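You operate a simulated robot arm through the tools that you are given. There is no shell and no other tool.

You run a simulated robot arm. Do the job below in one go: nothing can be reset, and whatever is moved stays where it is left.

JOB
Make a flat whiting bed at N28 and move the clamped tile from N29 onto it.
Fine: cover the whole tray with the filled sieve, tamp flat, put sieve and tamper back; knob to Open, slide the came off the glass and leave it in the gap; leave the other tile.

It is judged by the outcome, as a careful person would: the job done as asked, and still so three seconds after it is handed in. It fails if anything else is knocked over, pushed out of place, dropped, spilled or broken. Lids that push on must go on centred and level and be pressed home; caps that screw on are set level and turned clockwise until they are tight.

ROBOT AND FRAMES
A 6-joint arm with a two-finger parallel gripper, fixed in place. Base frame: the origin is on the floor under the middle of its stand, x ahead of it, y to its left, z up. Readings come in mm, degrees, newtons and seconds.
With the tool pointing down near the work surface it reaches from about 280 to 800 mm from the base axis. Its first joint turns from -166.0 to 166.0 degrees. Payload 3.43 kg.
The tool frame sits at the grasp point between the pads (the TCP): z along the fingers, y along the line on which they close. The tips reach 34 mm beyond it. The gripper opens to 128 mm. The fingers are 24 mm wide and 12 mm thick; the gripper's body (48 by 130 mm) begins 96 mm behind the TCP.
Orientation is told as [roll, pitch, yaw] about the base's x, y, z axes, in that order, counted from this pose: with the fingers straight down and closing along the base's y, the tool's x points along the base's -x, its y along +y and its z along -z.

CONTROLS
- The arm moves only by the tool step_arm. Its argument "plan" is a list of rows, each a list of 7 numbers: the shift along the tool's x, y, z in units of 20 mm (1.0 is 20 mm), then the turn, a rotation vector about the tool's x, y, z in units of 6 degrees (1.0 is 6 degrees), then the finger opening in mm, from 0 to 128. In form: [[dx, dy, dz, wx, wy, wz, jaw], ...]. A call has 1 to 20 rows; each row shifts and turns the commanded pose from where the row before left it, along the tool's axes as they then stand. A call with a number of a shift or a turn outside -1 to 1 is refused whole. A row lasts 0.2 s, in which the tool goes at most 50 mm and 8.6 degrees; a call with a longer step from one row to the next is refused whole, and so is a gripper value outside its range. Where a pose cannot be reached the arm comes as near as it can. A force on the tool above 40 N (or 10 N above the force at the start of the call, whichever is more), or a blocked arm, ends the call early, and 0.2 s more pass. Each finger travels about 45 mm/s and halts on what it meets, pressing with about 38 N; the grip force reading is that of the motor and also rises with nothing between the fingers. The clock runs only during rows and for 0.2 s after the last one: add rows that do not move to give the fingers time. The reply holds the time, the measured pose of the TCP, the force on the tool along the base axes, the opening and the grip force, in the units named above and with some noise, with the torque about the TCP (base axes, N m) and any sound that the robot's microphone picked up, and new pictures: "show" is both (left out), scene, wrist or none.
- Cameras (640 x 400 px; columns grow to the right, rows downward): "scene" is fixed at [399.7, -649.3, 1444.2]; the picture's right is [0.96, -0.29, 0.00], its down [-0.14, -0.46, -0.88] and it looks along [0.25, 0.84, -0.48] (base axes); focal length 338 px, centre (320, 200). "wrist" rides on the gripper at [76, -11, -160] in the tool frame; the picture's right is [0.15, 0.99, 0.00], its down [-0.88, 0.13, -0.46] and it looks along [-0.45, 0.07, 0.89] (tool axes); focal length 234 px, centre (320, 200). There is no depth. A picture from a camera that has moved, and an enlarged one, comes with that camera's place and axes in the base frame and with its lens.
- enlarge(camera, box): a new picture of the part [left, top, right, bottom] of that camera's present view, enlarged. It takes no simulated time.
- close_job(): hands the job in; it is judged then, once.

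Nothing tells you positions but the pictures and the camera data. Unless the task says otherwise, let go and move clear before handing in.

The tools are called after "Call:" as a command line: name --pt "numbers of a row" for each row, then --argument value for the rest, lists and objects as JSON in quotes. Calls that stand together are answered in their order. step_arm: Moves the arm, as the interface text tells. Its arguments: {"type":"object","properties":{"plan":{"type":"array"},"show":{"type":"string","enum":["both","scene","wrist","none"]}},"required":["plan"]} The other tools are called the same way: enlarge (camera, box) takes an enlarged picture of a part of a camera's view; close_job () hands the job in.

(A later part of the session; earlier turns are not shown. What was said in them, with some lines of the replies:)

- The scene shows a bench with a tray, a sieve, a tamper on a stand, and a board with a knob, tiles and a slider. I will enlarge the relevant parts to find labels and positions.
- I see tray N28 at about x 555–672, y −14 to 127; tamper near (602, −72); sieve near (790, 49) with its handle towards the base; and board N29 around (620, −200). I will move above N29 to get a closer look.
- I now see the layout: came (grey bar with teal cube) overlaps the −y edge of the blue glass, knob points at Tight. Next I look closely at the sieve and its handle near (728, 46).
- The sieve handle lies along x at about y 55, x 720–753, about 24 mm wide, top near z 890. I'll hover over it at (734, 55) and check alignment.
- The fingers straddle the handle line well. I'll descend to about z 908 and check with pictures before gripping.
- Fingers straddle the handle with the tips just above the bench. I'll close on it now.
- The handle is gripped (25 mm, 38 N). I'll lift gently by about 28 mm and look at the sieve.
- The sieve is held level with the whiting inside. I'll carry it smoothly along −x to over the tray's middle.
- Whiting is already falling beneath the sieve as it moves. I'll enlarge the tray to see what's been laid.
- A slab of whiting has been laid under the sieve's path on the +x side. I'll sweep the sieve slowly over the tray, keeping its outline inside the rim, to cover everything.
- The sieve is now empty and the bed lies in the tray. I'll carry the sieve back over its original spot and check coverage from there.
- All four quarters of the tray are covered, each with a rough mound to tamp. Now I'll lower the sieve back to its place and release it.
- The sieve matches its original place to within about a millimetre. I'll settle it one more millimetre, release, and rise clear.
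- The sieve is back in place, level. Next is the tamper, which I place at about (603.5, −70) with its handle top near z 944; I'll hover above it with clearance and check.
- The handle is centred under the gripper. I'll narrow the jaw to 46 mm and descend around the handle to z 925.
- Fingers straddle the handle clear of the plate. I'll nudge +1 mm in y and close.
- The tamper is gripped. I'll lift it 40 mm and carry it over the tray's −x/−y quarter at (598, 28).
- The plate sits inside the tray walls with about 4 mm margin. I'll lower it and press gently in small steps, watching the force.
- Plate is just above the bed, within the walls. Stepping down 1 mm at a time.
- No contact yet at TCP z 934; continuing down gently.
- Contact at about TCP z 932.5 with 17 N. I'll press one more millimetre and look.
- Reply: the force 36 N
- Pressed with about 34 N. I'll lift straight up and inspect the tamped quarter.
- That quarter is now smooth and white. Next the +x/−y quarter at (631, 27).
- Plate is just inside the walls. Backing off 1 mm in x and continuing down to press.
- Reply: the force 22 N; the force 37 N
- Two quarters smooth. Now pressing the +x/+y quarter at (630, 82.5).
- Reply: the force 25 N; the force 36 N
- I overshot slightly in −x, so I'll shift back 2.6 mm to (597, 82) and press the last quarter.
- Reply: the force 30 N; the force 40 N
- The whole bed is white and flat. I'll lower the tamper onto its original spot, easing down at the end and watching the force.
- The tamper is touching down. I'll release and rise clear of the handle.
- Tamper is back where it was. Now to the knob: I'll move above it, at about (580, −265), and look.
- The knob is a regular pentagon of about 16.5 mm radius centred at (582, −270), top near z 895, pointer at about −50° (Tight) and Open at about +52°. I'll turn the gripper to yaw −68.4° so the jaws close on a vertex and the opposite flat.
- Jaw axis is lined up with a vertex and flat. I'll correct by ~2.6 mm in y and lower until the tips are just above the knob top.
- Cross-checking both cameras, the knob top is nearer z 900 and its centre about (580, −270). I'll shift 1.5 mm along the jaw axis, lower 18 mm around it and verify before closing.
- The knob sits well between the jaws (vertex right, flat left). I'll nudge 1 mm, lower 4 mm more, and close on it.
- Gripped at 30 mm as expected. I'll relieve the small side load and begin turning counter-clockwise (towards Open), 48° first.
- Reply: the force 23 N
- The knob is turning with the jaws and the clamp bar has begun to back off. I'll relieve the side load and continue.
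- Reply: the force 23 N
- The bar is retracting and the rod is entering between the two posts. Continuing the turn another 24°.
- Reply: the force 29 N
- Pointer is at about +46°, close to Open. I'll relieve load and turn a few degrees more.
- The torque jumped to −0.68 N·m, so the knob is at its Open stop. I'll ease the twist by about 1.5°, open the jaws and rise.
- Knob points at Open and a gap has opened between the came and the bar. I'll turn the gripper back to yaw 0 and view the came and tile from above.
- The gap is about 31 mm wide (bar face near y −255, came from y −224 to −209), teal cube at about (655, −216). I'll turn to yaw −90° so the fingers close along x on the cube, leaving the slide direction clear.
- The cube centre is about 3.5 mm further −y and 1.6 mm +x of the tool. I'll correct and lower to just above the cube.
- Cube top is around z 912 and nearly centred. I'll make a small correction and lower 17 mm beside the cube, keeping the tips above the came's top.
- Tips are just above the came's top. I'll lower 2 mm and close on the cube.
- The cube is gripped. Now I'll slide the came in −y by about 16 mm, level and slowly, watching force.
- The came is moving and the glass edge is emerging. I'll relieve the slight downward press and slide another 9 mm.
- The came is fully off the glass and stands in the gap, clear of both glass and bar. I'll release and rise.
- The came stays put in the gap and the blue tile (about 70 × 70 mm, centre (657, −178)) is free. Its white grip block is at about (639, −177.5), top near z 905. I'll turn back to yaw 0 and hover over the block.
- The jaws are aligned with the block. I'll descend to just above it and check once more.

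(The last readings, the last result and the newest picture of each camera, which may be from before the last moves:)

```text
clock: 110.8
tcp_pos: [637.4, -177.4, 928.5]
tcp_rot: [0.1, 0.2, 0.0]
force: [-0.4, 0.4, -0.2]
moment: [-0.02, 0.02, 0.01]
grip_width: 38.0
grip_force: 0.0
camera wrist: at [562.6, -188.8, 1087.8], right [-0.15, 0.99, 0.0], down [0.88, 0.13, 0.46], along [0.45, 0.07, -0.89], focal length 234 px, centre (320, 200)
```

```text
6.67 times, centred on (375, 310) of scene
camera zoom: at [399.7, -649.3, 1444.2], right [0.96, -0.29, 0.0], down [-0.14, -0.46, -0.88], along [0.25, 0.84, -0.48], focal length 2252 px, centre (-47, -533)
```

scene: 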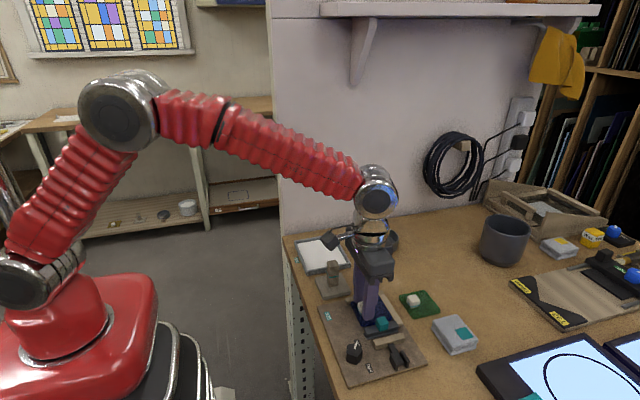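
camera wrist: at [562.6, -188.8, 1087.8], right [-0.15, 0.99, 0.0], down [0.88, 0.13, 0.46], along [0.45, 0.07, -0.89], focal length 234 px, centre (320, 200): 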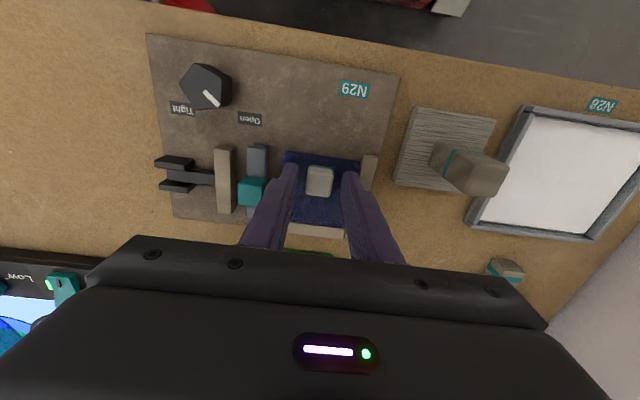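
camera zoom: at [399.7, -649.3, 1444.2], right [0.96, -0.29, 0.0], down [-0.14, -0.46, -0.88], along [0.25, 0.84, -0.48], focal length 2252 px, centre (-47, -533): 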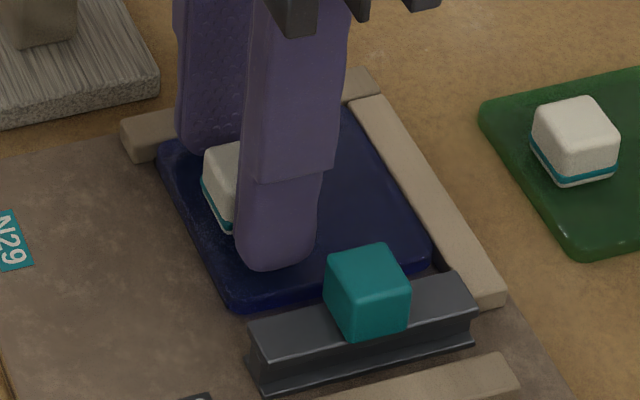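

Call:
step_arm --pt "0 0 0.1 0 0 0 38" --pt "0 0 0 0 0 0 30" --pt "0 0 0 0 0 0 24" --pt "0 0 0 0 0 0 16" --pt "0 0 0 0 0 0 10" --pt "0 0 0 0 0 0 10"

Call:
enlarge --camera "wrist" --box '[260, 120, 380, 220]'

Call:
enlarge --camera "scene" --box '[340, 280, 410, 340]'

```text
clock: 112.2
tcp_pos: [638.6, -176.3, 925.9]
tcp_rot: [0.0, 0.0, 0.0]
force: [-1.3, -0.3, -0.3]
moment: [0.01, 0.0, -0.01]
grip_width: 20.8
grip_force: 37.8
camera wrist: at [562.7, -188.7, 1085.5], right [-0.15, 0.99, 0.0], down [0.88, 0.13, 0.46], along [0.45, 0.07, -0.89], focal length 234 px, centre (320, 200)
```

scene: 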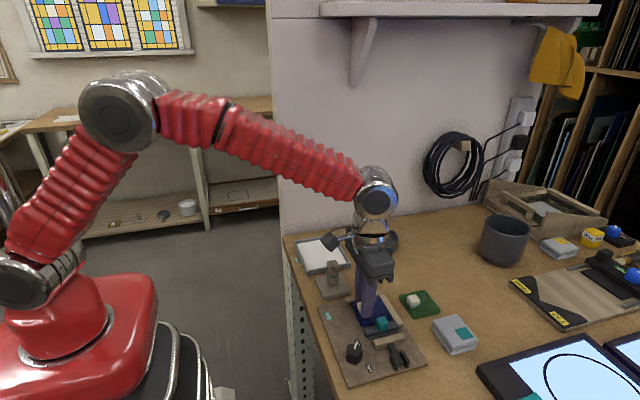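
wrist: 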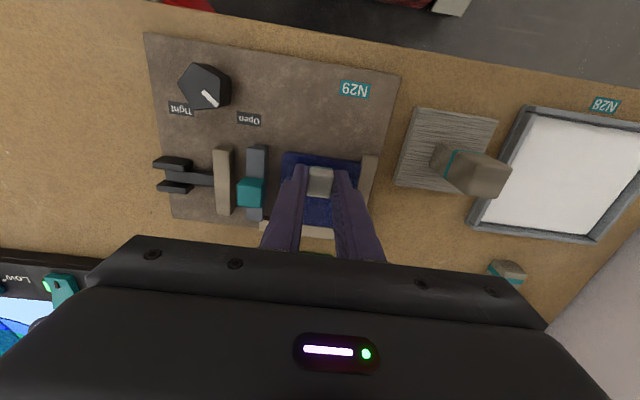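

```text
4.00 times, centred on (320, 170) of wrist
camera zoom: at [562.7, -188.7, 1085.5], right [-0.15, 0.99, 0.0], down [0.88, 0.13, 0.46], along [0.45, 0.07, -0.89], focal length 937 px, centre (320, 320)
```

zoom: 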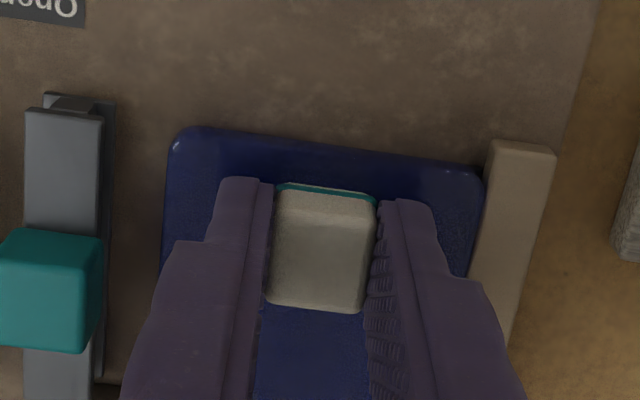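

```text
6.67 times, centred on (375, 310) of scene
camera zoom: at [399.7, -649.3, 1444.2], right [0.96, -0.29, 0.0], down [-0.14, -0.46, -0.88], along [0.25, 0.84, -0.48], focal length 2252 px, centre (-47, -533)
```

zoom: 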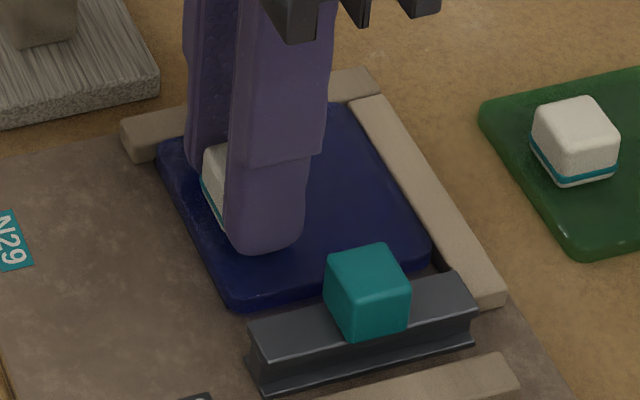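

The block is gripped. I'll lift straight up slowly and check that the tile comes up level.

Call:
step_arm --pt "0.02 -0.02 -0.1 0 0 0 10" --pt "0 0 -0.2 0 0 0 10" --pt "0 0 -0.3 0 0 0 10" --pt "0 0 -0.4 0 0 0 10" --pt "0 0 -0.4 0 0 0 10" --pt "0 0 -0.4 0 0 0 10" --pt "0 0 -0.2 0 0 0 10" --pt "0 0 0 0 0 0 10"

Call:
enlarge --camera "wrist" --box '[250, 110, 400, 230]'

Call:
enlarge --camera "scene" --box '[335, 265, 415, 345]'

```text
clock: 114.0
tcp_pos: [637.1, -178.3, 966.0]
tcp_rot: [0.0, 0.1, 0.0]
force: [0.0, 0.2, 0.1]
moment: [0.0, -0.04, -0.02]
grip_width: 20.9
grip_force: 38.1
camera wrist: at [561.6, -189.6, 1126.2], right [-0.15, 0.99, 0.0], down [0.88, 0.13, 0.46], along [0.45, 0.07, -0.89], focal length 234 px, centre (320, 200)
```

scene: 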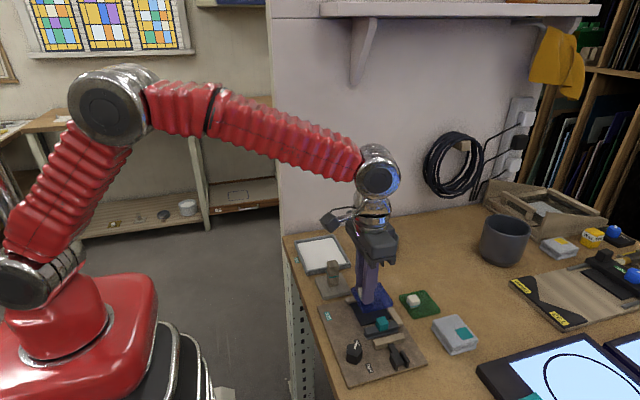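
wrist: 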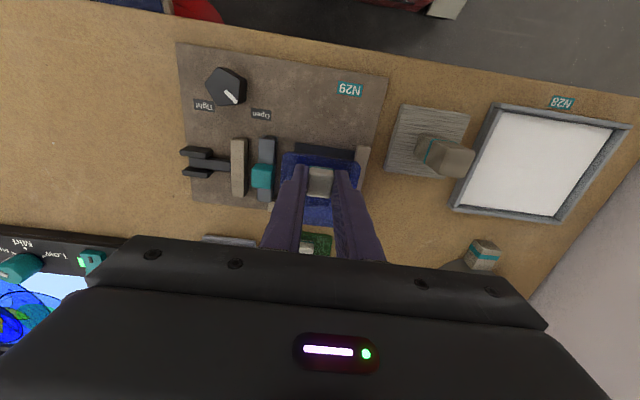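

```text
3.33 times, centred on (325, 170) of wrist
camera zoom: at [561.6, -189.6, 1126.2], right [-0.15, 0.99, 0.0], down [0.88, 0.13, 0.46], along [0.45, 0.07, -0.89], focal length 781 px, centre (303, 300)
```

zoom: 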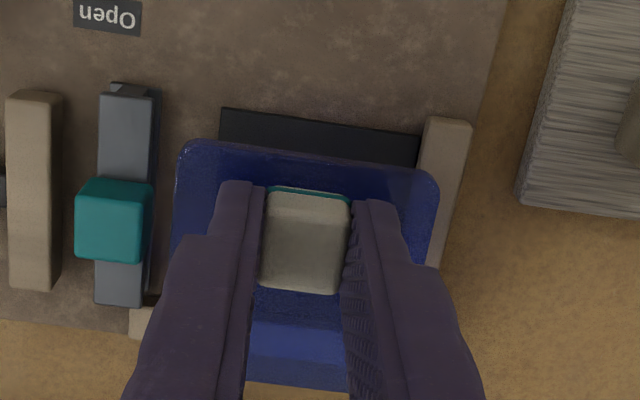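

```text
5.00 times, centred on (375, 305) of scene
camera zoom: at [399.7, -649.3, 1444.2], right [0.96, -0.29, 0.0], down [-0.14, -0.46, -0.88], along [0.25, 0.84, -0.48], focal length 1689 px, centre (45, -325)
```

zoom: 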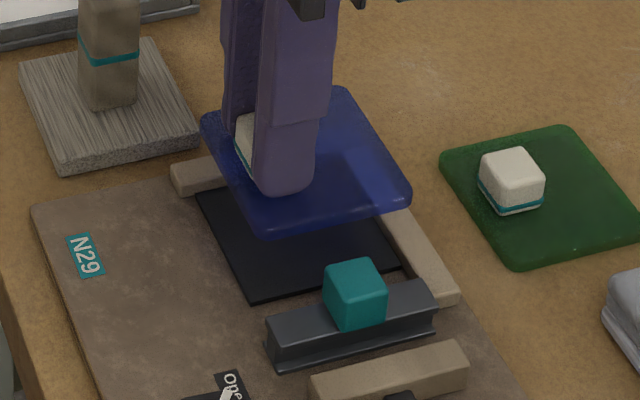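

The tile is level and clear. I'll raise it well above the tamper handle and then carry it over to the tray.

Call:
step_arm --pt "0 0 -0.3 0 0 0 10" --pt "0 0 -0.6 0 0 0 10" --pt "0 0 -0.8 0 0 0 10" --pt "0 0 -0.8 0 0 0 10" --pt "0 0 -0.4 0 0 0 10" --pt "0 0 -0.2 0 0 0 10" --pt "0 0 0 0 0 0 10" --show "scene"

Call:
step_arm --pt "0.05 0.2 0 0 0 0 10" --pt "0.12 0.4 0 0 0 0 10" --pt "0.12 0.6 0 0 0 0 10" --pt "0.12 0.8 0 0 0 0 10" --pt "0.12 0.8 0 0 0 0 10" --pt "0.12 0.8 0 0 0 0 10" --pt "0.12 0.8 0 0 0 0 10" --pt "0.12 0.8 0 0 0 0 10" --pt "0.12 0.8 0 0 0 0 10" --pt "0.12 0.8 0 0 0 0 10" --pt "0.12 0.8 0 0 0 0 10" --pt "0.12 0.8 0 0 0 0 10" --pt "0.12 0.8 0 0 0 0 10" --pt "0.12 0.8 0 0 0 0 10" --pt "0.12 0.6 0 0 0 0 10" --pt "0.12 0.5 0 0 0 0 10" --pt "0.12 0.35 0 0 0 0 10" --pt "0.06 0.2 0 0 0 0 10" --pt "0 0 0 0 0 0 10"

Call:
enlarge --camera "wrist" --box '[220, 90, 440, 250]'

Call:
enlarge --camera "scene" --box '[275, 195, 375, 295]'

```text
clock: 115.6
tcp_pos: [636.6, -176.9, 1027.8]
tcp_rot: [0.0, 0.0, -0.1]
force: [-0.5, 0.4, -0.6]
moment: [-0.01, 0.01, 0.03]
grip_width: 21.0
grip_force: 37.9
```

scene: 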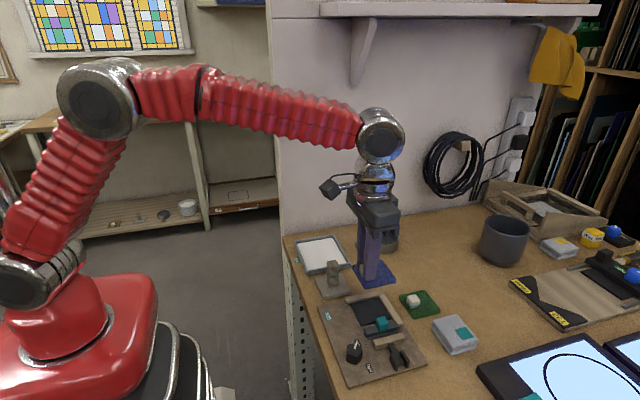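

```text
clock: 119.6
tcp_pos: [596.1, 56.4, 1028.1]
tcp_rot: [0.1, 0.0, 0.0]
force: [0.1, -0.8, -1.2]
moment: [-0.03, 0.02, 0.01]
grip_width: 20.9
grip_force: 37.3
camera wrist: at [521.0, 44.0, 1188.3], right [-0.15, 0.99, 0.0], down [0.88, 0.13, 0.46], along [0.45, 0.07, -0.89], focal length 234 px, centre (320, 200)
```

scene: 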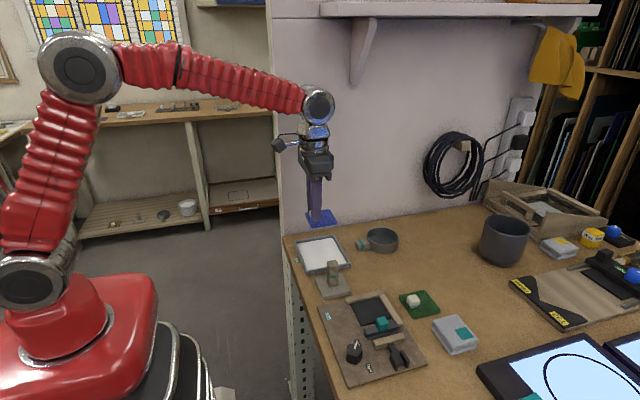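
wrist: 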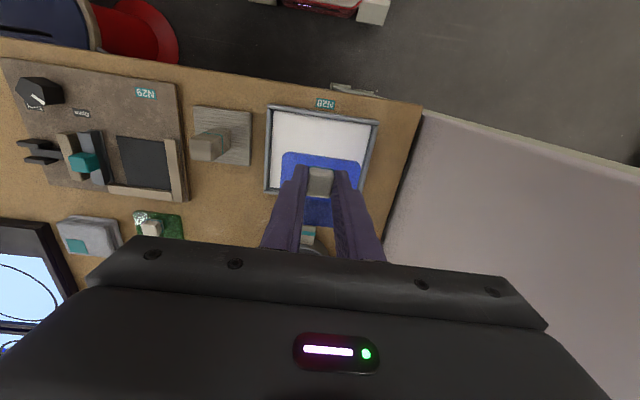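

```text
2.50 times, centred on (330, 170) of wrist
camera zoom: at [521.0, 44.0, 1188.3], right [-0.15, 0.99, 0.0], down [0.88, 0.13, 0.46], along [0.45, 0.07, -0.89], focal length 585 px, centre (295, 275)
```

zoom: 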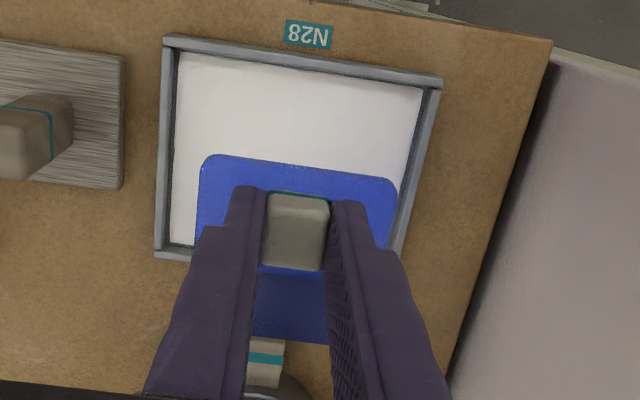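

```text
4.00 times, centred on (325, 245) of scene
camera zoom: at [399.7, -649.3, 1444.2], right [0.96, -0.29, 0.0], down [-0.14, -0.46, -0.88], along [0.25, 0.84, -0.48], focal length 1351 px, centre (300, 20)
```

zoom: 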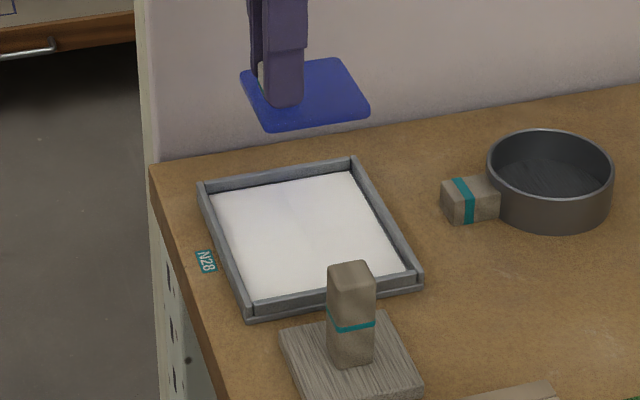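

The tile is level and centred over the tray (tile about x 579–649, y 20–90). I'll lower it to about 20 mm above the bed and check again.

Call:
step_arm --pt "0 0 0.3 0 0 0 10" --pt "0 0 0.6 0 0 0 10" --pt "0 0 0.7 0 0 0 10" --pt "0 0 0.7 0 0 0 10" --pt "0 0 0.7 0 0 0 10" --pt "0 0 0.5 0 0 0 10" --pt "0 0 0.3 0 0 0 10" --pt "0 0 0.1 0 0 0 10" --pt "0 0 0 0 0 0 10"

Call:
enlarge --camera "wrist" --box '[220, 90, 440, 250]'

Call:
enlarge --camera "scene" --box '[285, 215, 375, 285]'

```text
clock: 121.6
tcp_pos: [599.0, 55.8, 948.6]
tcp_rot: [0.0, 0.0, 0.0]
force: [0.2, -0.6, -0.4]
moment: [-0.03, 0.0, -0.03]
grip_width: 21.0
grip_force: 38.1
camera wrist: at [522.4, 44.9, 1108.9], right [-0.15, 0.99, 0.0], down [0.88, 0.13, 0.46], along [0.45, 0.07, -0.89], focal length 234 px, centre (320, 200)
```

scene: 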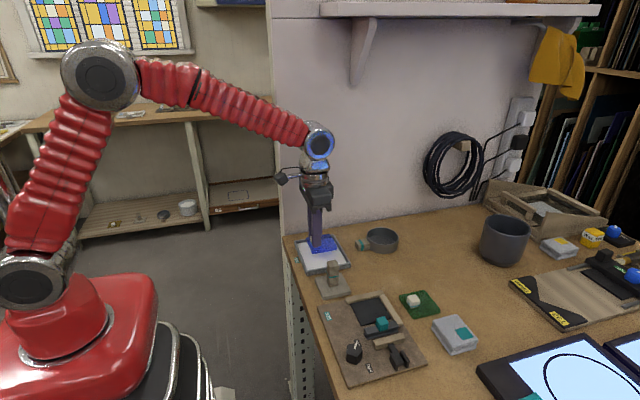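
wrist: 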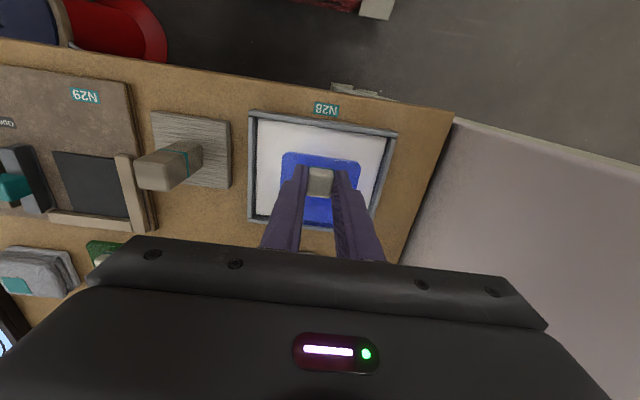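

```text
2.50 times, centred on (330, 170) of wrist
camera zoom: at [522.4, 44.9, 1108.9], right [-0.15, 0.99, 0.0], down [0.88, 0.13, 0.46], along [0.45, 0.07, -0.89], focal length 585 px, centre (295, 275)
```

zoom: 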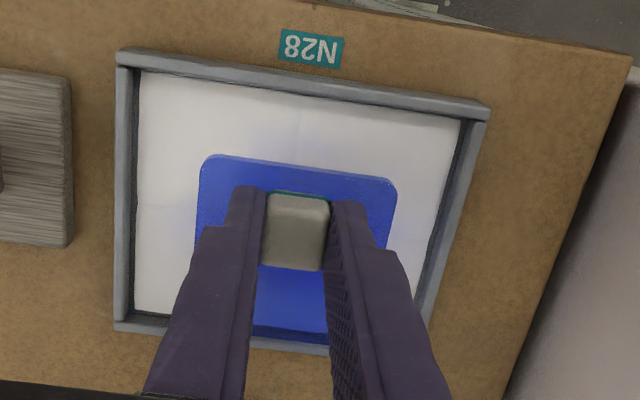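

```text
5.71 times, centred on (330, 250) of scene
camera zoom: at [399.7, -649.3, 1444.2], right [0.96, -0.29, 0.0], down [-0.14, -0.46, -0.88], along [0.25, 0.84, -0.48], focal length 1930 px, centre (263, -86)
```

zoom: 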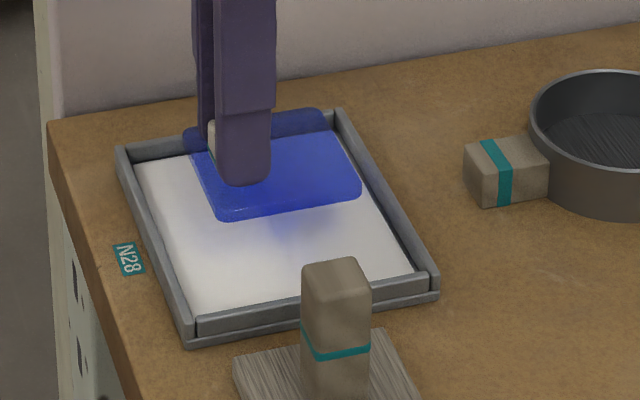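

Centred still. Descending further, then in 1 mm steps until light contact.

Call:
step_arm --pt "0 0 0.2 0 0 0 10" --pt "0 0 0.25 0 0 0 10" --pt "0 0 0.15 0 0 0 10" --pt "0 0 0 0 0 0 10" --show "scene"

Call:
enlarge --camera "scene" --box '[285, 215, 375, 285]'

```text
clock: 122.6
tcp_pos: [596.6, 55.2, 936.9]
tcp_rot: [-0.1, 0.0, -0.1]
force: [-0.7, -0.2, -0.6]
moment: [0.01, 0.01, 0.01]
grip_width: 21.0
grip_force: 37.4
```

scene: 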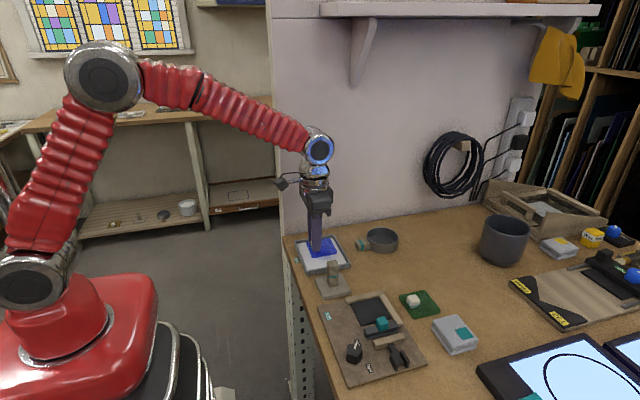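

```text
5.71 times, centred on (330, 250) of scene
camera zoom: at [399.7, -649.3, 1444.2], right [0.96, -0.29, 0.0], down [-0.14, -0.46, -0.88], along [0.25, 0.84, -0.48], focal length 1930 px, centre (263, -86)
```

zoom: 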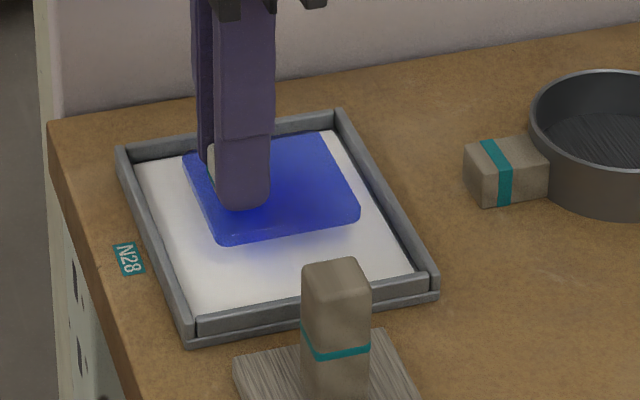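

Call:
step_arm --pt "0 0 0.1 0 0 0 10" --pt "0 0 0.1 0 0 0 10" --pt "0 0 0.1 0 0 0 10" --pt "0 0 0 0 0 0 10" --show "none"

Call:
enlarge --camera "scene" --box '[285, 215, 375, 285]'

```text
clock: 123.6
tcp_pos: [597.8, 54.3, 931.5]
tcp_rot: [0.0, 0.0, 0.0]
force: [-0.2, 0.1, 0.3]
moment: [0.0, -0.03, -0.01]
grip_width: 20.8
grip_force: 38.1
```

```text
5.71 times, centred on (330, 250) of scene
camera zoom: at [399.7, -649.3, 1444.2], right [0.96, -0.29, 0.0], down [-0.14, -0.46, -0.88], along [0.25, 0.84, -0.48], focal length 1930 px, centre (263, -86)
```

zoom: 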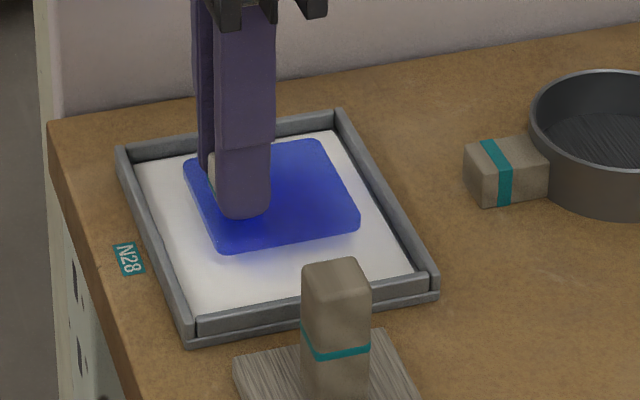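

Call:
step_arm --pt "0 0 0.05 0 0 0 10" --pt "0 0 0.05 0 0 0 10" --pt "0 0 0.05 0 0 0 10" --pt "0 0 0 0 0 0 10" --show "none"

Call:
enlarge --camera "scene" --box '[285, 215, 375, 285]'

```text
clock: 124.6
tcp_pos: [596.2, 54.4, 929.6]
tcp_rot: [0.0, 0.0, 0.0]
force: [-0.2, -0.2, -0.8]
moment: [-0.03, 0.0, -0.04]
grip_width: 21.1
grip_force: 38.3
```

```text
5.71 times, centred on (330, 250) of scene
camera zoom: at [399.7, -649.3, 1444.2], right [0.96, -0.29, 0.0], down [-0.14, -0.46, -0.88], along [0.25, 0.84, -0.48], focal length 1930 px, centre (263, -86)
```

zoom: 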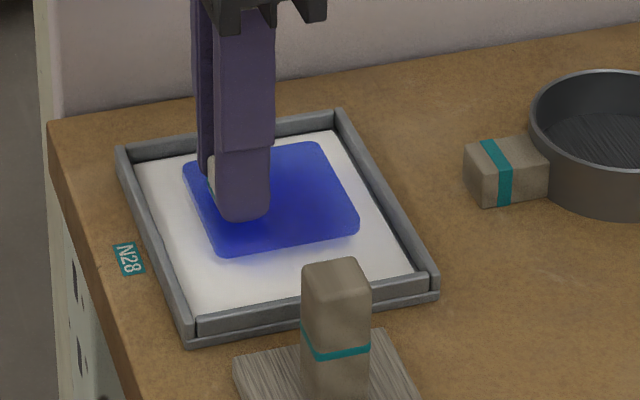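

Call:
step_arm --pt "0 0 0.05 0 0 0 10" --pt "0 0 0.05 0 0 0 10" --pt "0 0 0 0 0 0 10" --show "none"

Call:
enlarge --camera "scene" --box '[285, 215, 375, 285]'

```text
clock: 125.4
tcp_pos: [596.3, 56.1, 926.4]
tcp_rot: [0.1, 0.1, 0.0]
force: [-0.1, -0.4, -1.5]
moment: [-0.02, 0.02, 0.03]
grip_width: 20.9
grip_force: 37.9
```

```text
5.71 times, centred on (330, 250) of scene
camera zoom: at [399.7, -649.3, 1444.2], right [0.96, -0.29, 0.0], down [-0.14, -0.46, -0.88], along [0.25, 0.84, -0.48], focal length 1930 px, centre (263, -86)
```

zoom: 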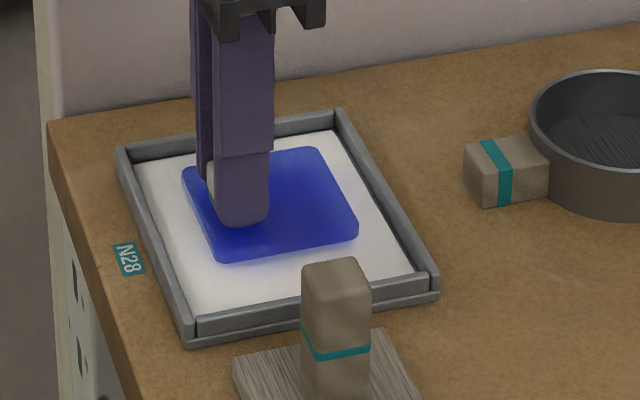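

Call:
step_arm --pt "0 0 0.05 0 0 0 10" --pt "0 0 0 0 0 0 10" --show "none"

Call:
step_arm --pt "0 0 0.05 0 0 0 10" --pt "0 0 0 0 0 0 10" --show "none"

Call:
enlarge --camera "scene" --box '[285, 215, 375, 285]'

```text
clock: 126.0
tcp_pos: [596.0, 56.3, 925.4]
tcp_rot: [-0.1, -0.2, 0.0]
force: [0.6, 0.2, -1.0]
moment: [0.01, -0.03, -0.01]
grip_width: 20.9
grip_force: 38.4
```

```text
clock: 126.6
tcp_pos: [597.5, 55.6, 924.7]
tcp_rot: [0.0, 0.0, 0.0]
force: [-0.7, 0.1, -0.7]
moment: [-0.01, -0.05, 0.01]
grip_width: 20.8
grip_force: 38.3
```

```text
5.71 times, centred on (330, 250) of scene
camera zoom: at [399.7, -649.3, 1444.2], right [0.96, -0.29, 0.0], down [-0.14, -0.46, -0.88], along [0.25, 0.84, -0.48], focal length 1930 px, centre (263, -86)
```

zoom: 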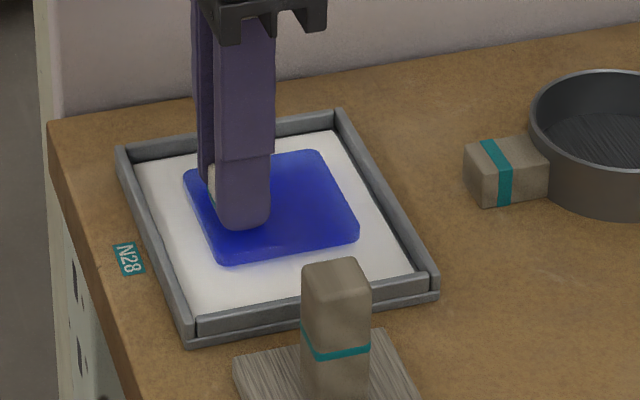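

Call:
step_arm --pt "0 0 0.04 0 0 0 10" --pt "0 0 0 0 0 0 10" --show "none"

Call:
step_arm --pt "0 0 0.03 0 0 0 10" --pt "0 0 0 0 0 0 10" --show "none"

```text
clock: 127.2
tcp_pos: [597.2, 55.2, 924.6]
tcp_rot: [0.1, 0.1, -0.1]
force: [0.6, -0.9, -0.5]
moment: [0.0, 0.02, -0.01]
grip_width: 21.2
grip_force: 37.8
```

```text
clock: 127.8
tcp_pos: [597.7, 55.2, 924.5]
tcp_rot: [0.1, 0.1, 0.1]
force: [-0.1, -0.5, -0.9]
moment: [-0.01, 0.02, -0.01]
grip_width: 21.3
grip_force: 38.0
```

Call:
step_arm --pt "0 0 0.04 0 0 0 10" --pt "0 0 0 0 0 0 10" --show "wrist"

Call:
enlarge --camera "scene" --box '[302, 235, 352, 270]'

Call:
enlarge --camera "wrist" --box '[240, 110, 400, 240]'

```text
clock: 128.4
tcp_pos: [597.4, 55.8, 921.9]
tcp_rot: [-0.1, -0.1, 0.1]
force: [-0.2, 0.1, -0.8]
moment: [0.0, 0.0, -0.01]
grip_width: 21.0
grip_force: 38.0
camera wrist: at [522.4, 44.4, 1082.7], right [-0.15, 0.99, 0.0], down [0.88, 0.13, 0.46], along [0.45, 0.07, -0.89], focal length 234 px, centre (320, 200)
```

wrist: 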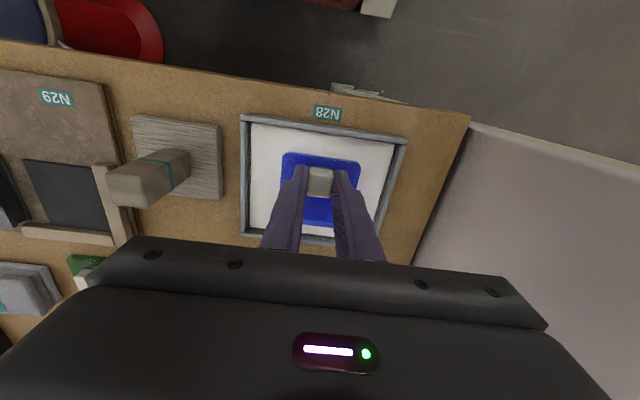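

```text
11.43 times, centred on (327, 252) of scene
camera zoom: at [399.7, -649.3, 1444.2], right [0.96, -0.29, 0.0], down [-0.14, -0.46, -0.88], along [0.25, 0.84, -0.48], focal length 3860 px, centre (240, -400)
```

zoom: 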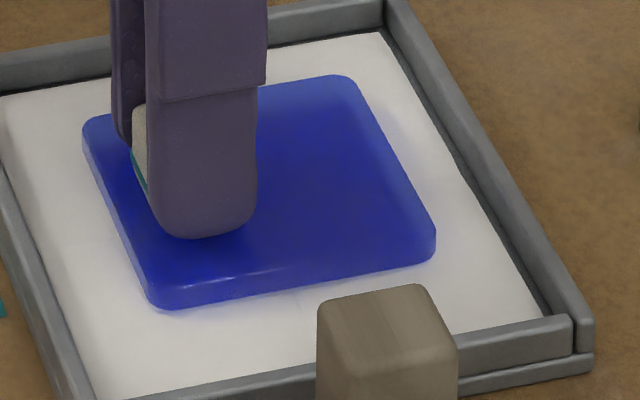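

```text
3.08 times, centred on (320, 175) of wrist
camera zoom: at [522.4, 44.4, 1082.7], right [-0.15, 0.99, 0.0], down [0.88, 0.13, 0.46], along [0.45, 0.07, -0.89], focal length 720 px, centre (320, 277)
```

zoom: 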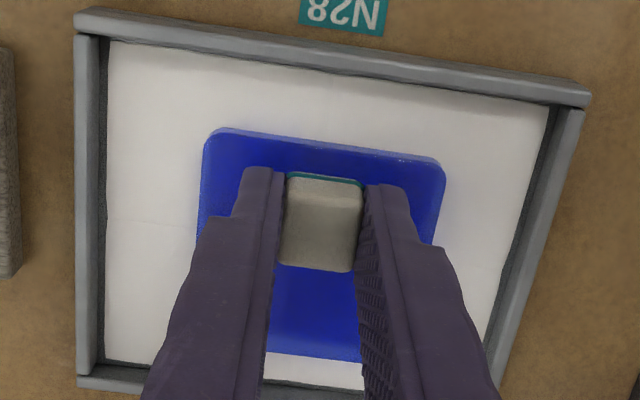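

Call:
step_arm --pt "0 0 0.04 0 0 0 10" --pt "0 0 0 0 0 0 10" --show "none"

Call:
step_arm --pt "0 0 0.03 0 0 0 10" --pt "0 0 0 0 0 0 10" --show "none"

```text
clock: 129.0
tcp_pos: [598.1, 55.4, 920.6]
tcp_rot: [0.0, 0.1, 0.0]
force: [1.2, 0.8, -0.8]
moment: [-0.03, 0.01, 0.0]
grip_width: 20.9
grip_force: 38.0
```

```text
clock: 129.6
tcp_pos: [596.7, 54.1, 921.3]
tcp_rot: [0.1, 0.0, -0.1]
force: [-0.1, 0.1, -1.2]
moment: [0.02, 0.0, 0.03]
grip_width: 20.9
grip_force: 37.5
```

Call:
step_arm --pt "0 0 0.03 0 0 0 10" --pt "0 0 0 0 0 0 10" --show "none"

Call:
step_arm --pt "0 0 0.03 0 0 0 10" --pt "0 0 0 0 0 0 10" --show "none"

Call:
enlarge --camera "scene" --box '[302, 235, 352, 270]'

```text
clock: 130.2
tcp_pos: [598.2, 55.1, 920.0]
tcp_rot: [0.0, 0.0, 0.0]
force: [0.1, 0.3, -0.9]
moment: [0.0, -0.02, -0.02]
grip_width: 21.0
grip_force: 38.4
```

```text
clock: 130.8
tcp_pos: [597.7, 54.8, 921.0]
tcp_rot: [0.0, 0.0, 0.0]
force: [0.0, -0.2, -1.0]
moment: [0.0, 0.03, -0.03]
grip_width: 21.0
grip_force: 38.1
```

```text
11.43 times, centred on (327, 252) of scene
camera zoom: at [399.7, -649.3, 1444.2], right [0.96, -0.29, 0.0], down [-0.14, -0.46, -0.88], along [0.25, 0.84, -0.48], focal length 3860 px, centre (240, -400)
```

zoom: 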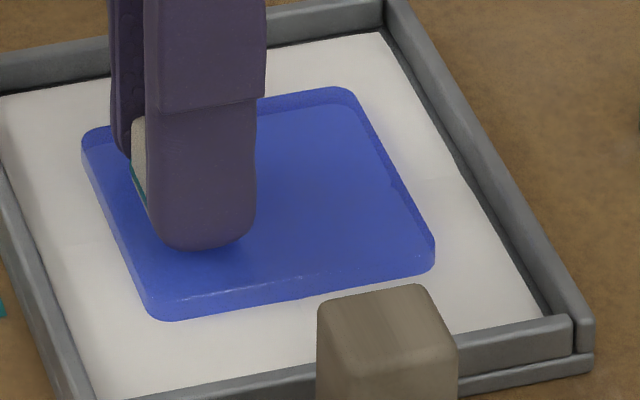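

The tile is nearly on the bed now. Continuing in 0.6 mm steps until the force shows contact.

Call:
step_arm --pt "0 0 0.03 0 0 0 10" --pt "0 0 0 0 0 0 10" --show "none"

Call:
step_arm --pt "0 0 0.02 0 0 0 10" --pt "0 0 0 0 0 0 10" --show "none"

```text
clock: 131.4
tcp_pos: [597.5, 54.7, 920.2]
tcp_rot: [-0.1, 0.0, 0.0]
force: [0.4, 0.0, -0.9]
moment: [0.0, 0.01, -0.01]
grip_width: 21.1
grip_force: 37.9
```

```text
clock: 132.0
tcp_pos: [597.9, 55.1, 919.5]
tcp_rot: [0.1, 0.0, 0.0]
force: [-1.0, 0.4, 0.4]
moment: [0.0, 0.01, -0.01]
grip_width: 20.7
grip_force: 38.3
```

Call:
step_arm --pt "0 0 0.02 0 0 0 10" --pt "0 0 0 0 0 0 10" --show "none"

Call:
enlarge --camera "scene" --box '[302, 235, 352, 270]'

```text
clock: 132.6
tcp_pos: [598.4, 55.2, 918.7]
tcp_rot: [0.0, 0.0, -0.1]
force: [0.0, 0.2, -1.5]
moment: [0.01, 0.04, 0.02]
grip_width: 20.9
grip_force: 38.6
```

```text
11.43 times, centred on (327, 252) of scene
camera zoom: at [399.7, -649.3, 1444.2], right [0.96, -0.29, 0.0], down [-0.14, -0.46, -0.88], along [0.25, 0.84, -0.48], focal length 3860 px, centre (240, -400)
```

zoom: 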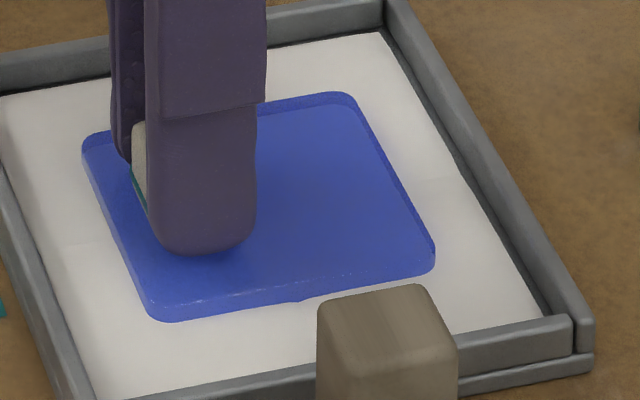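

Call:
step_arm --pt "0 0 0.02 0 0 0 10" --pt "0 0 0 0 0 0 10" --show "none"

Call:
step_arm --pt "0 0 0.02 0 0 0 10" --pt "0 0 0 0 0 0 10" --show "none"

Call:
enlarge --camera "scene" --box '[302, 235, 352, 270]'

```text
clock: 133.2
tcp_pos: [596.8, 54.9, 918.2]
tcp_rot: [0.1, 0.0, 0.0]
force: [-0.3, 0.3, -0.8]
moment: [0.01, -0.01, 0.01]
grip_width: 20.9
grip_force: 37.7
```

```text
clock: 133.8
tcp_pos: [596.4, 53.4, 918.4]
tcp_rot: [0.0, -0.1, 0.0]
force: [-1.1, 1.2, 6.0]
moment: [0.02, 0.06, 0.03]
grip_width: 20.7
grip_force: 38.0
```

```text
11.43 times, centred on (327, 252) of scene
camera zoom: at [399.7, -649.3, 1444.2], right [0.96, -0.29, 0.0], down [-0.14, -0.46, -0.88], along [0.25, 0.84, -0.48], focal length 3860 px, centre (240, -400)
```

zoom: 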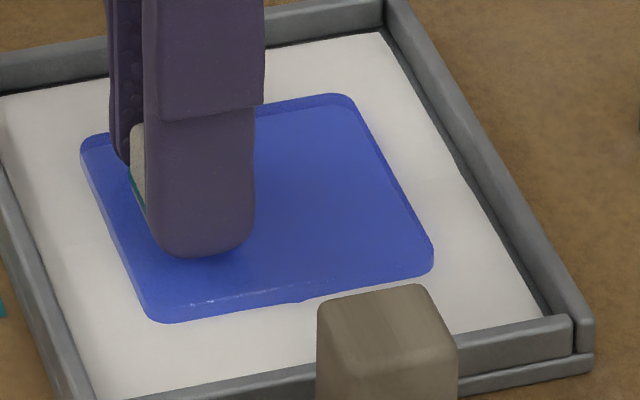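

Contact at 6 N, tile flat on the bed. I'll release gently and rise straight up.

Call:
step_arm --pt "0 0 -0.01 0 0 0 18" --pt "0 0 0 0 0 0 24" --pt "0 0 0 0 0 0 30" --pt "0 0 0 0 0 0 40" --pt "0 0 0 0 0 0 40" --pt "0 0 -0.3 0 0 0 40" --pt "0 0 -0.7 0 0 0 40" --pt "0 0 -0.9 0 0 0 40" --pt "0 0 -0.9 0 0 0 40" --pt "0 0 -0.9 0 0 0 40" --pt "0 0 -0.9 0 0 0 40" --pt "0 0 0 0 0 0 40"

Call:
enlarge --camera "scene" --box '[285, 215, 375, 285]'

Call:
enlarge --camera "wrist" --box '[220, 80, 440, 240]'

```text
clock: 136.4
tcp_pos: [597.6, 56.7, 1008.8]
tcp_rot: [0.0, -0.1, 0.0]
force: [0.4, 0.4, -0.5]
moment: [0.01, 0.01, -0.03]
grip_width: 40.1
grip_force: 0.1
camera wrist: at [522.4, 43.3, 1169.6], right [-0.15, 0.99, 0.0], down [0.88, 0.13, 0.46], along [0.45, 0.07, -0.89], focal length 234 px, centre (320, 200)
```

scene: 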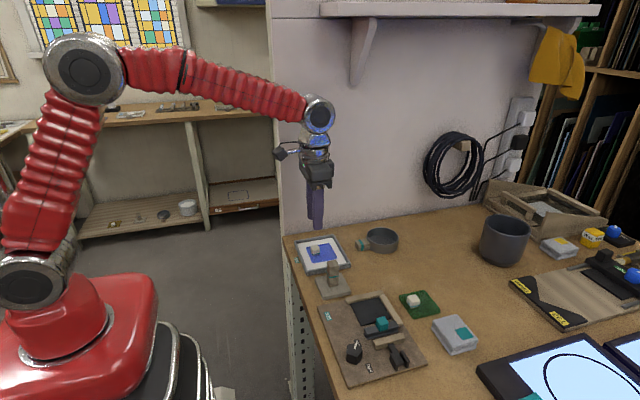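
wrist: 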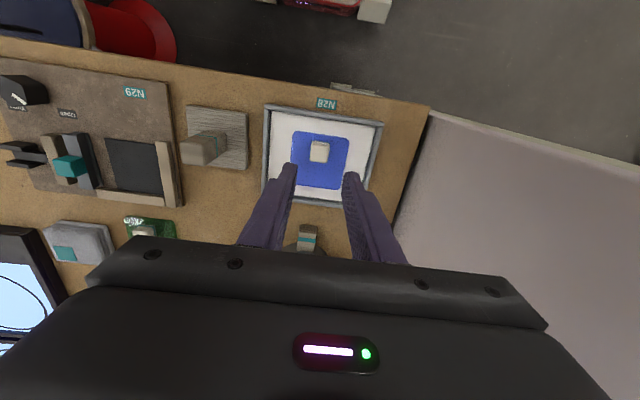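

```text
5.71 times, centred on (330, 250) of scene
camera zoom: at [399.7, -649.3, 1444.2], right [0.96, -0.29, 0.0], down [-0.14, -0.46, -0.88], along [0.25, 0.84, -0.48], focal length 1930 px, centre (263, -86)
```

zoom: 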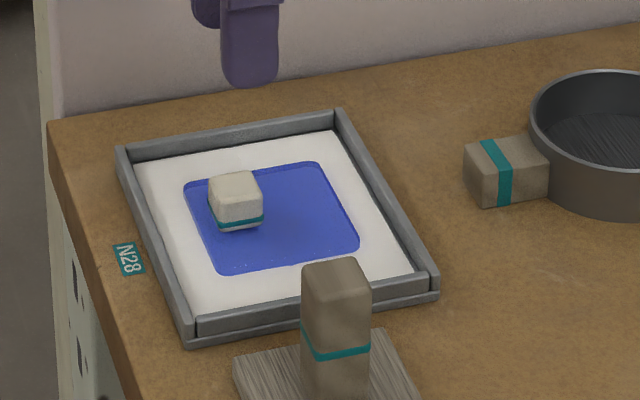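

```text
2.50 times, centred on (330, 160) of wrist
camera zoom: at [522.4, 43.3, 1169.6], right [-0.15, 0.99, 0.0], down [0.88, 0.13, 0.46], along [0.45, 0.07, -0.89], focal length 585 px, centre (295, 300)
```

zoom: 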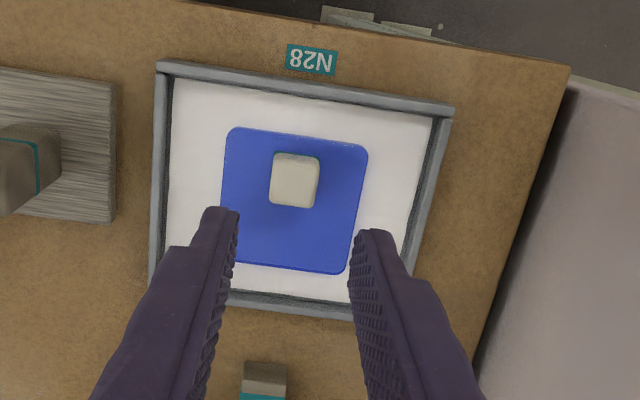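

The tile is bedded flat and centred in N28. I'll move the arm well clear and do a final inspection of everything.

Call:
step_arm --pt "0.3 0 -0.9 0 0 0 60" --pt "0.5 0 -0.9 0 0 0 60" --pt "0.5 0 -0.9 0 0 0 60" --pt "0.5 0 -0.9 0 0 0 60" --pt "0.5 0 -0.9 0 0 0 60" --pt "0.5 0 -0.9 0 0 0 60" --pt "0.5 0 -0.9 0 0 0 60" --pt "0.3 0 -0.5 0 0 0 60" --pt "0 0 0 0 0 0 60"

Call:
enlarge --camera "scene" --box '[285, 215, 445, 385]'

Call:
enlarge --camera "scene" --box '[295, 228, 355, 278]'

Call:
enlarge --camera "scene" --box '[335, 285, 435, 385]'

```text
clock: 138.4
tcp_pos: [526.0, 55.9, 1144.8]
tcp_rot: [0.0, 0.0, 0.0]
force: [0.3, -0.1, -0.4]
moment: [-0.03, -0.01, -0.05]
grip_width: 59.9
grip_force: 0.0
camera wrist: at [450.3, 43.8, 1304.7], right [-0.15, 0.99, 0.0], down [0.88, 0.13, 0.46], along [0.45, 0.07, -0.89], focal length 234 px, centre (320, 200)
```

scene: 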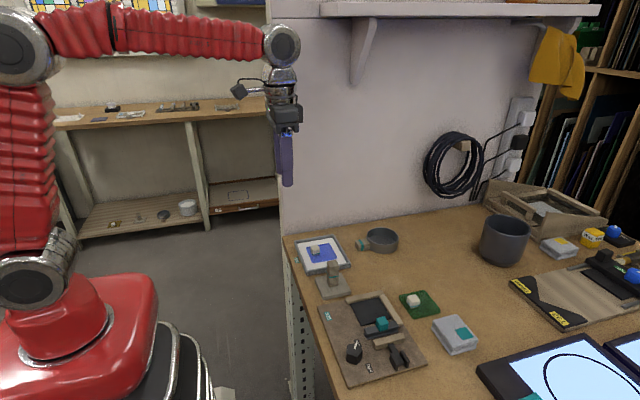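
wrist: 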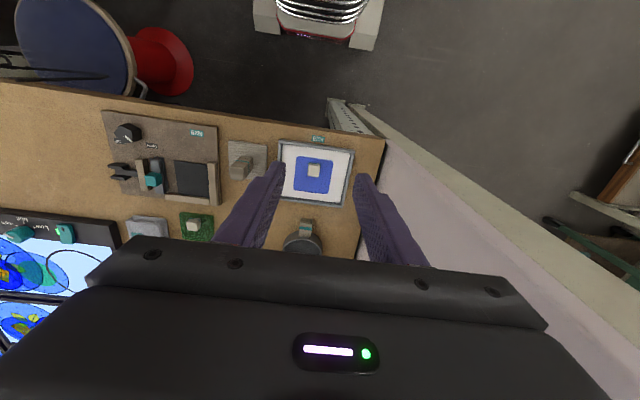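

```text
2.35 times, centred on (365, 300) of scene
camera zoom: at [399.7, -649.3, 1444.2], right [0.96, -0.29, 0.0], down [-0.14, -0.46, -0.88], along [0.25, 0.84, -0.48], focal length 795 px, centre (214, -35)
```

zoom: 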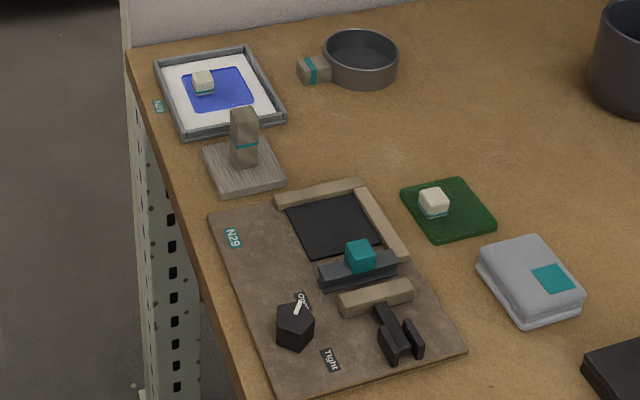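

```text
8.00 times, centred on (325, 253) of scene
camera zoom: at [399.7, -649.3, 1444.2], right [0.96, -0.29, 0.0], down [-0.14, -0.46, -0.88], along [0.25, 0.84, -0.48], focal length 2702 px, centre (280, -224)
```

zoom: 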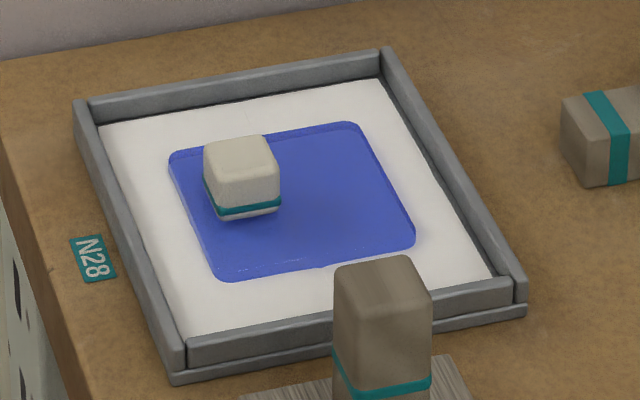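

```text
4.00 times, centred on (385, 335) of scene
camera zoom: at [399.7, -649.3, 1444.2], right [0.96, -0.29, 0.0], down [-0.14, -0.46, -0.88], along [0.25, 0.84, -0.48], focal length 1351 px, centre (60, -340)
```

zoom: 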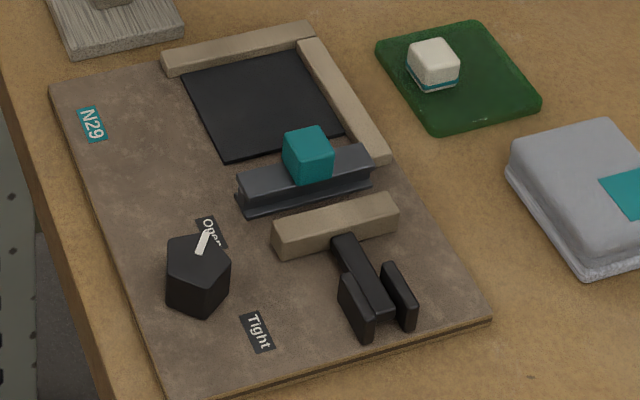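

Everything looks right. The tile lies flat in the whiting at N28, the knob points at Open and the came stands in the gap. The sieve and tamper are back, the green tile is untouched, and the arm is clear. I'm handing the job in.

Call:
close_job

```text
The job is handed in.
```

The blue tile from N29 now lies flat and centred on a tamped whiting bed in tray N28. I've handed the job in; no verdict came back with it.

- **Bed:** I swept the filled sieve over the whole tray, then tamped it flat in four overlapping presses. No whiting is visible on the bench around the tray.
- **Sieve and tamper:** both are back in their original places, to within about a millimetre.
- **Clamp:** the knob is turned to its stop at Open. I slid the came about 16 mm off the glass, and it stands in the gap without touching the glass or the bar.
- **Tile:** I lifted it straight out by its white block and lowered it until it touched the bed at 6 N. It has settled slightly into the whiting and looks level.
- **Everything else:** the green tile was left alone. In the final pictures nothing else has been knocked over or moved, and the arm is clear of the bench.
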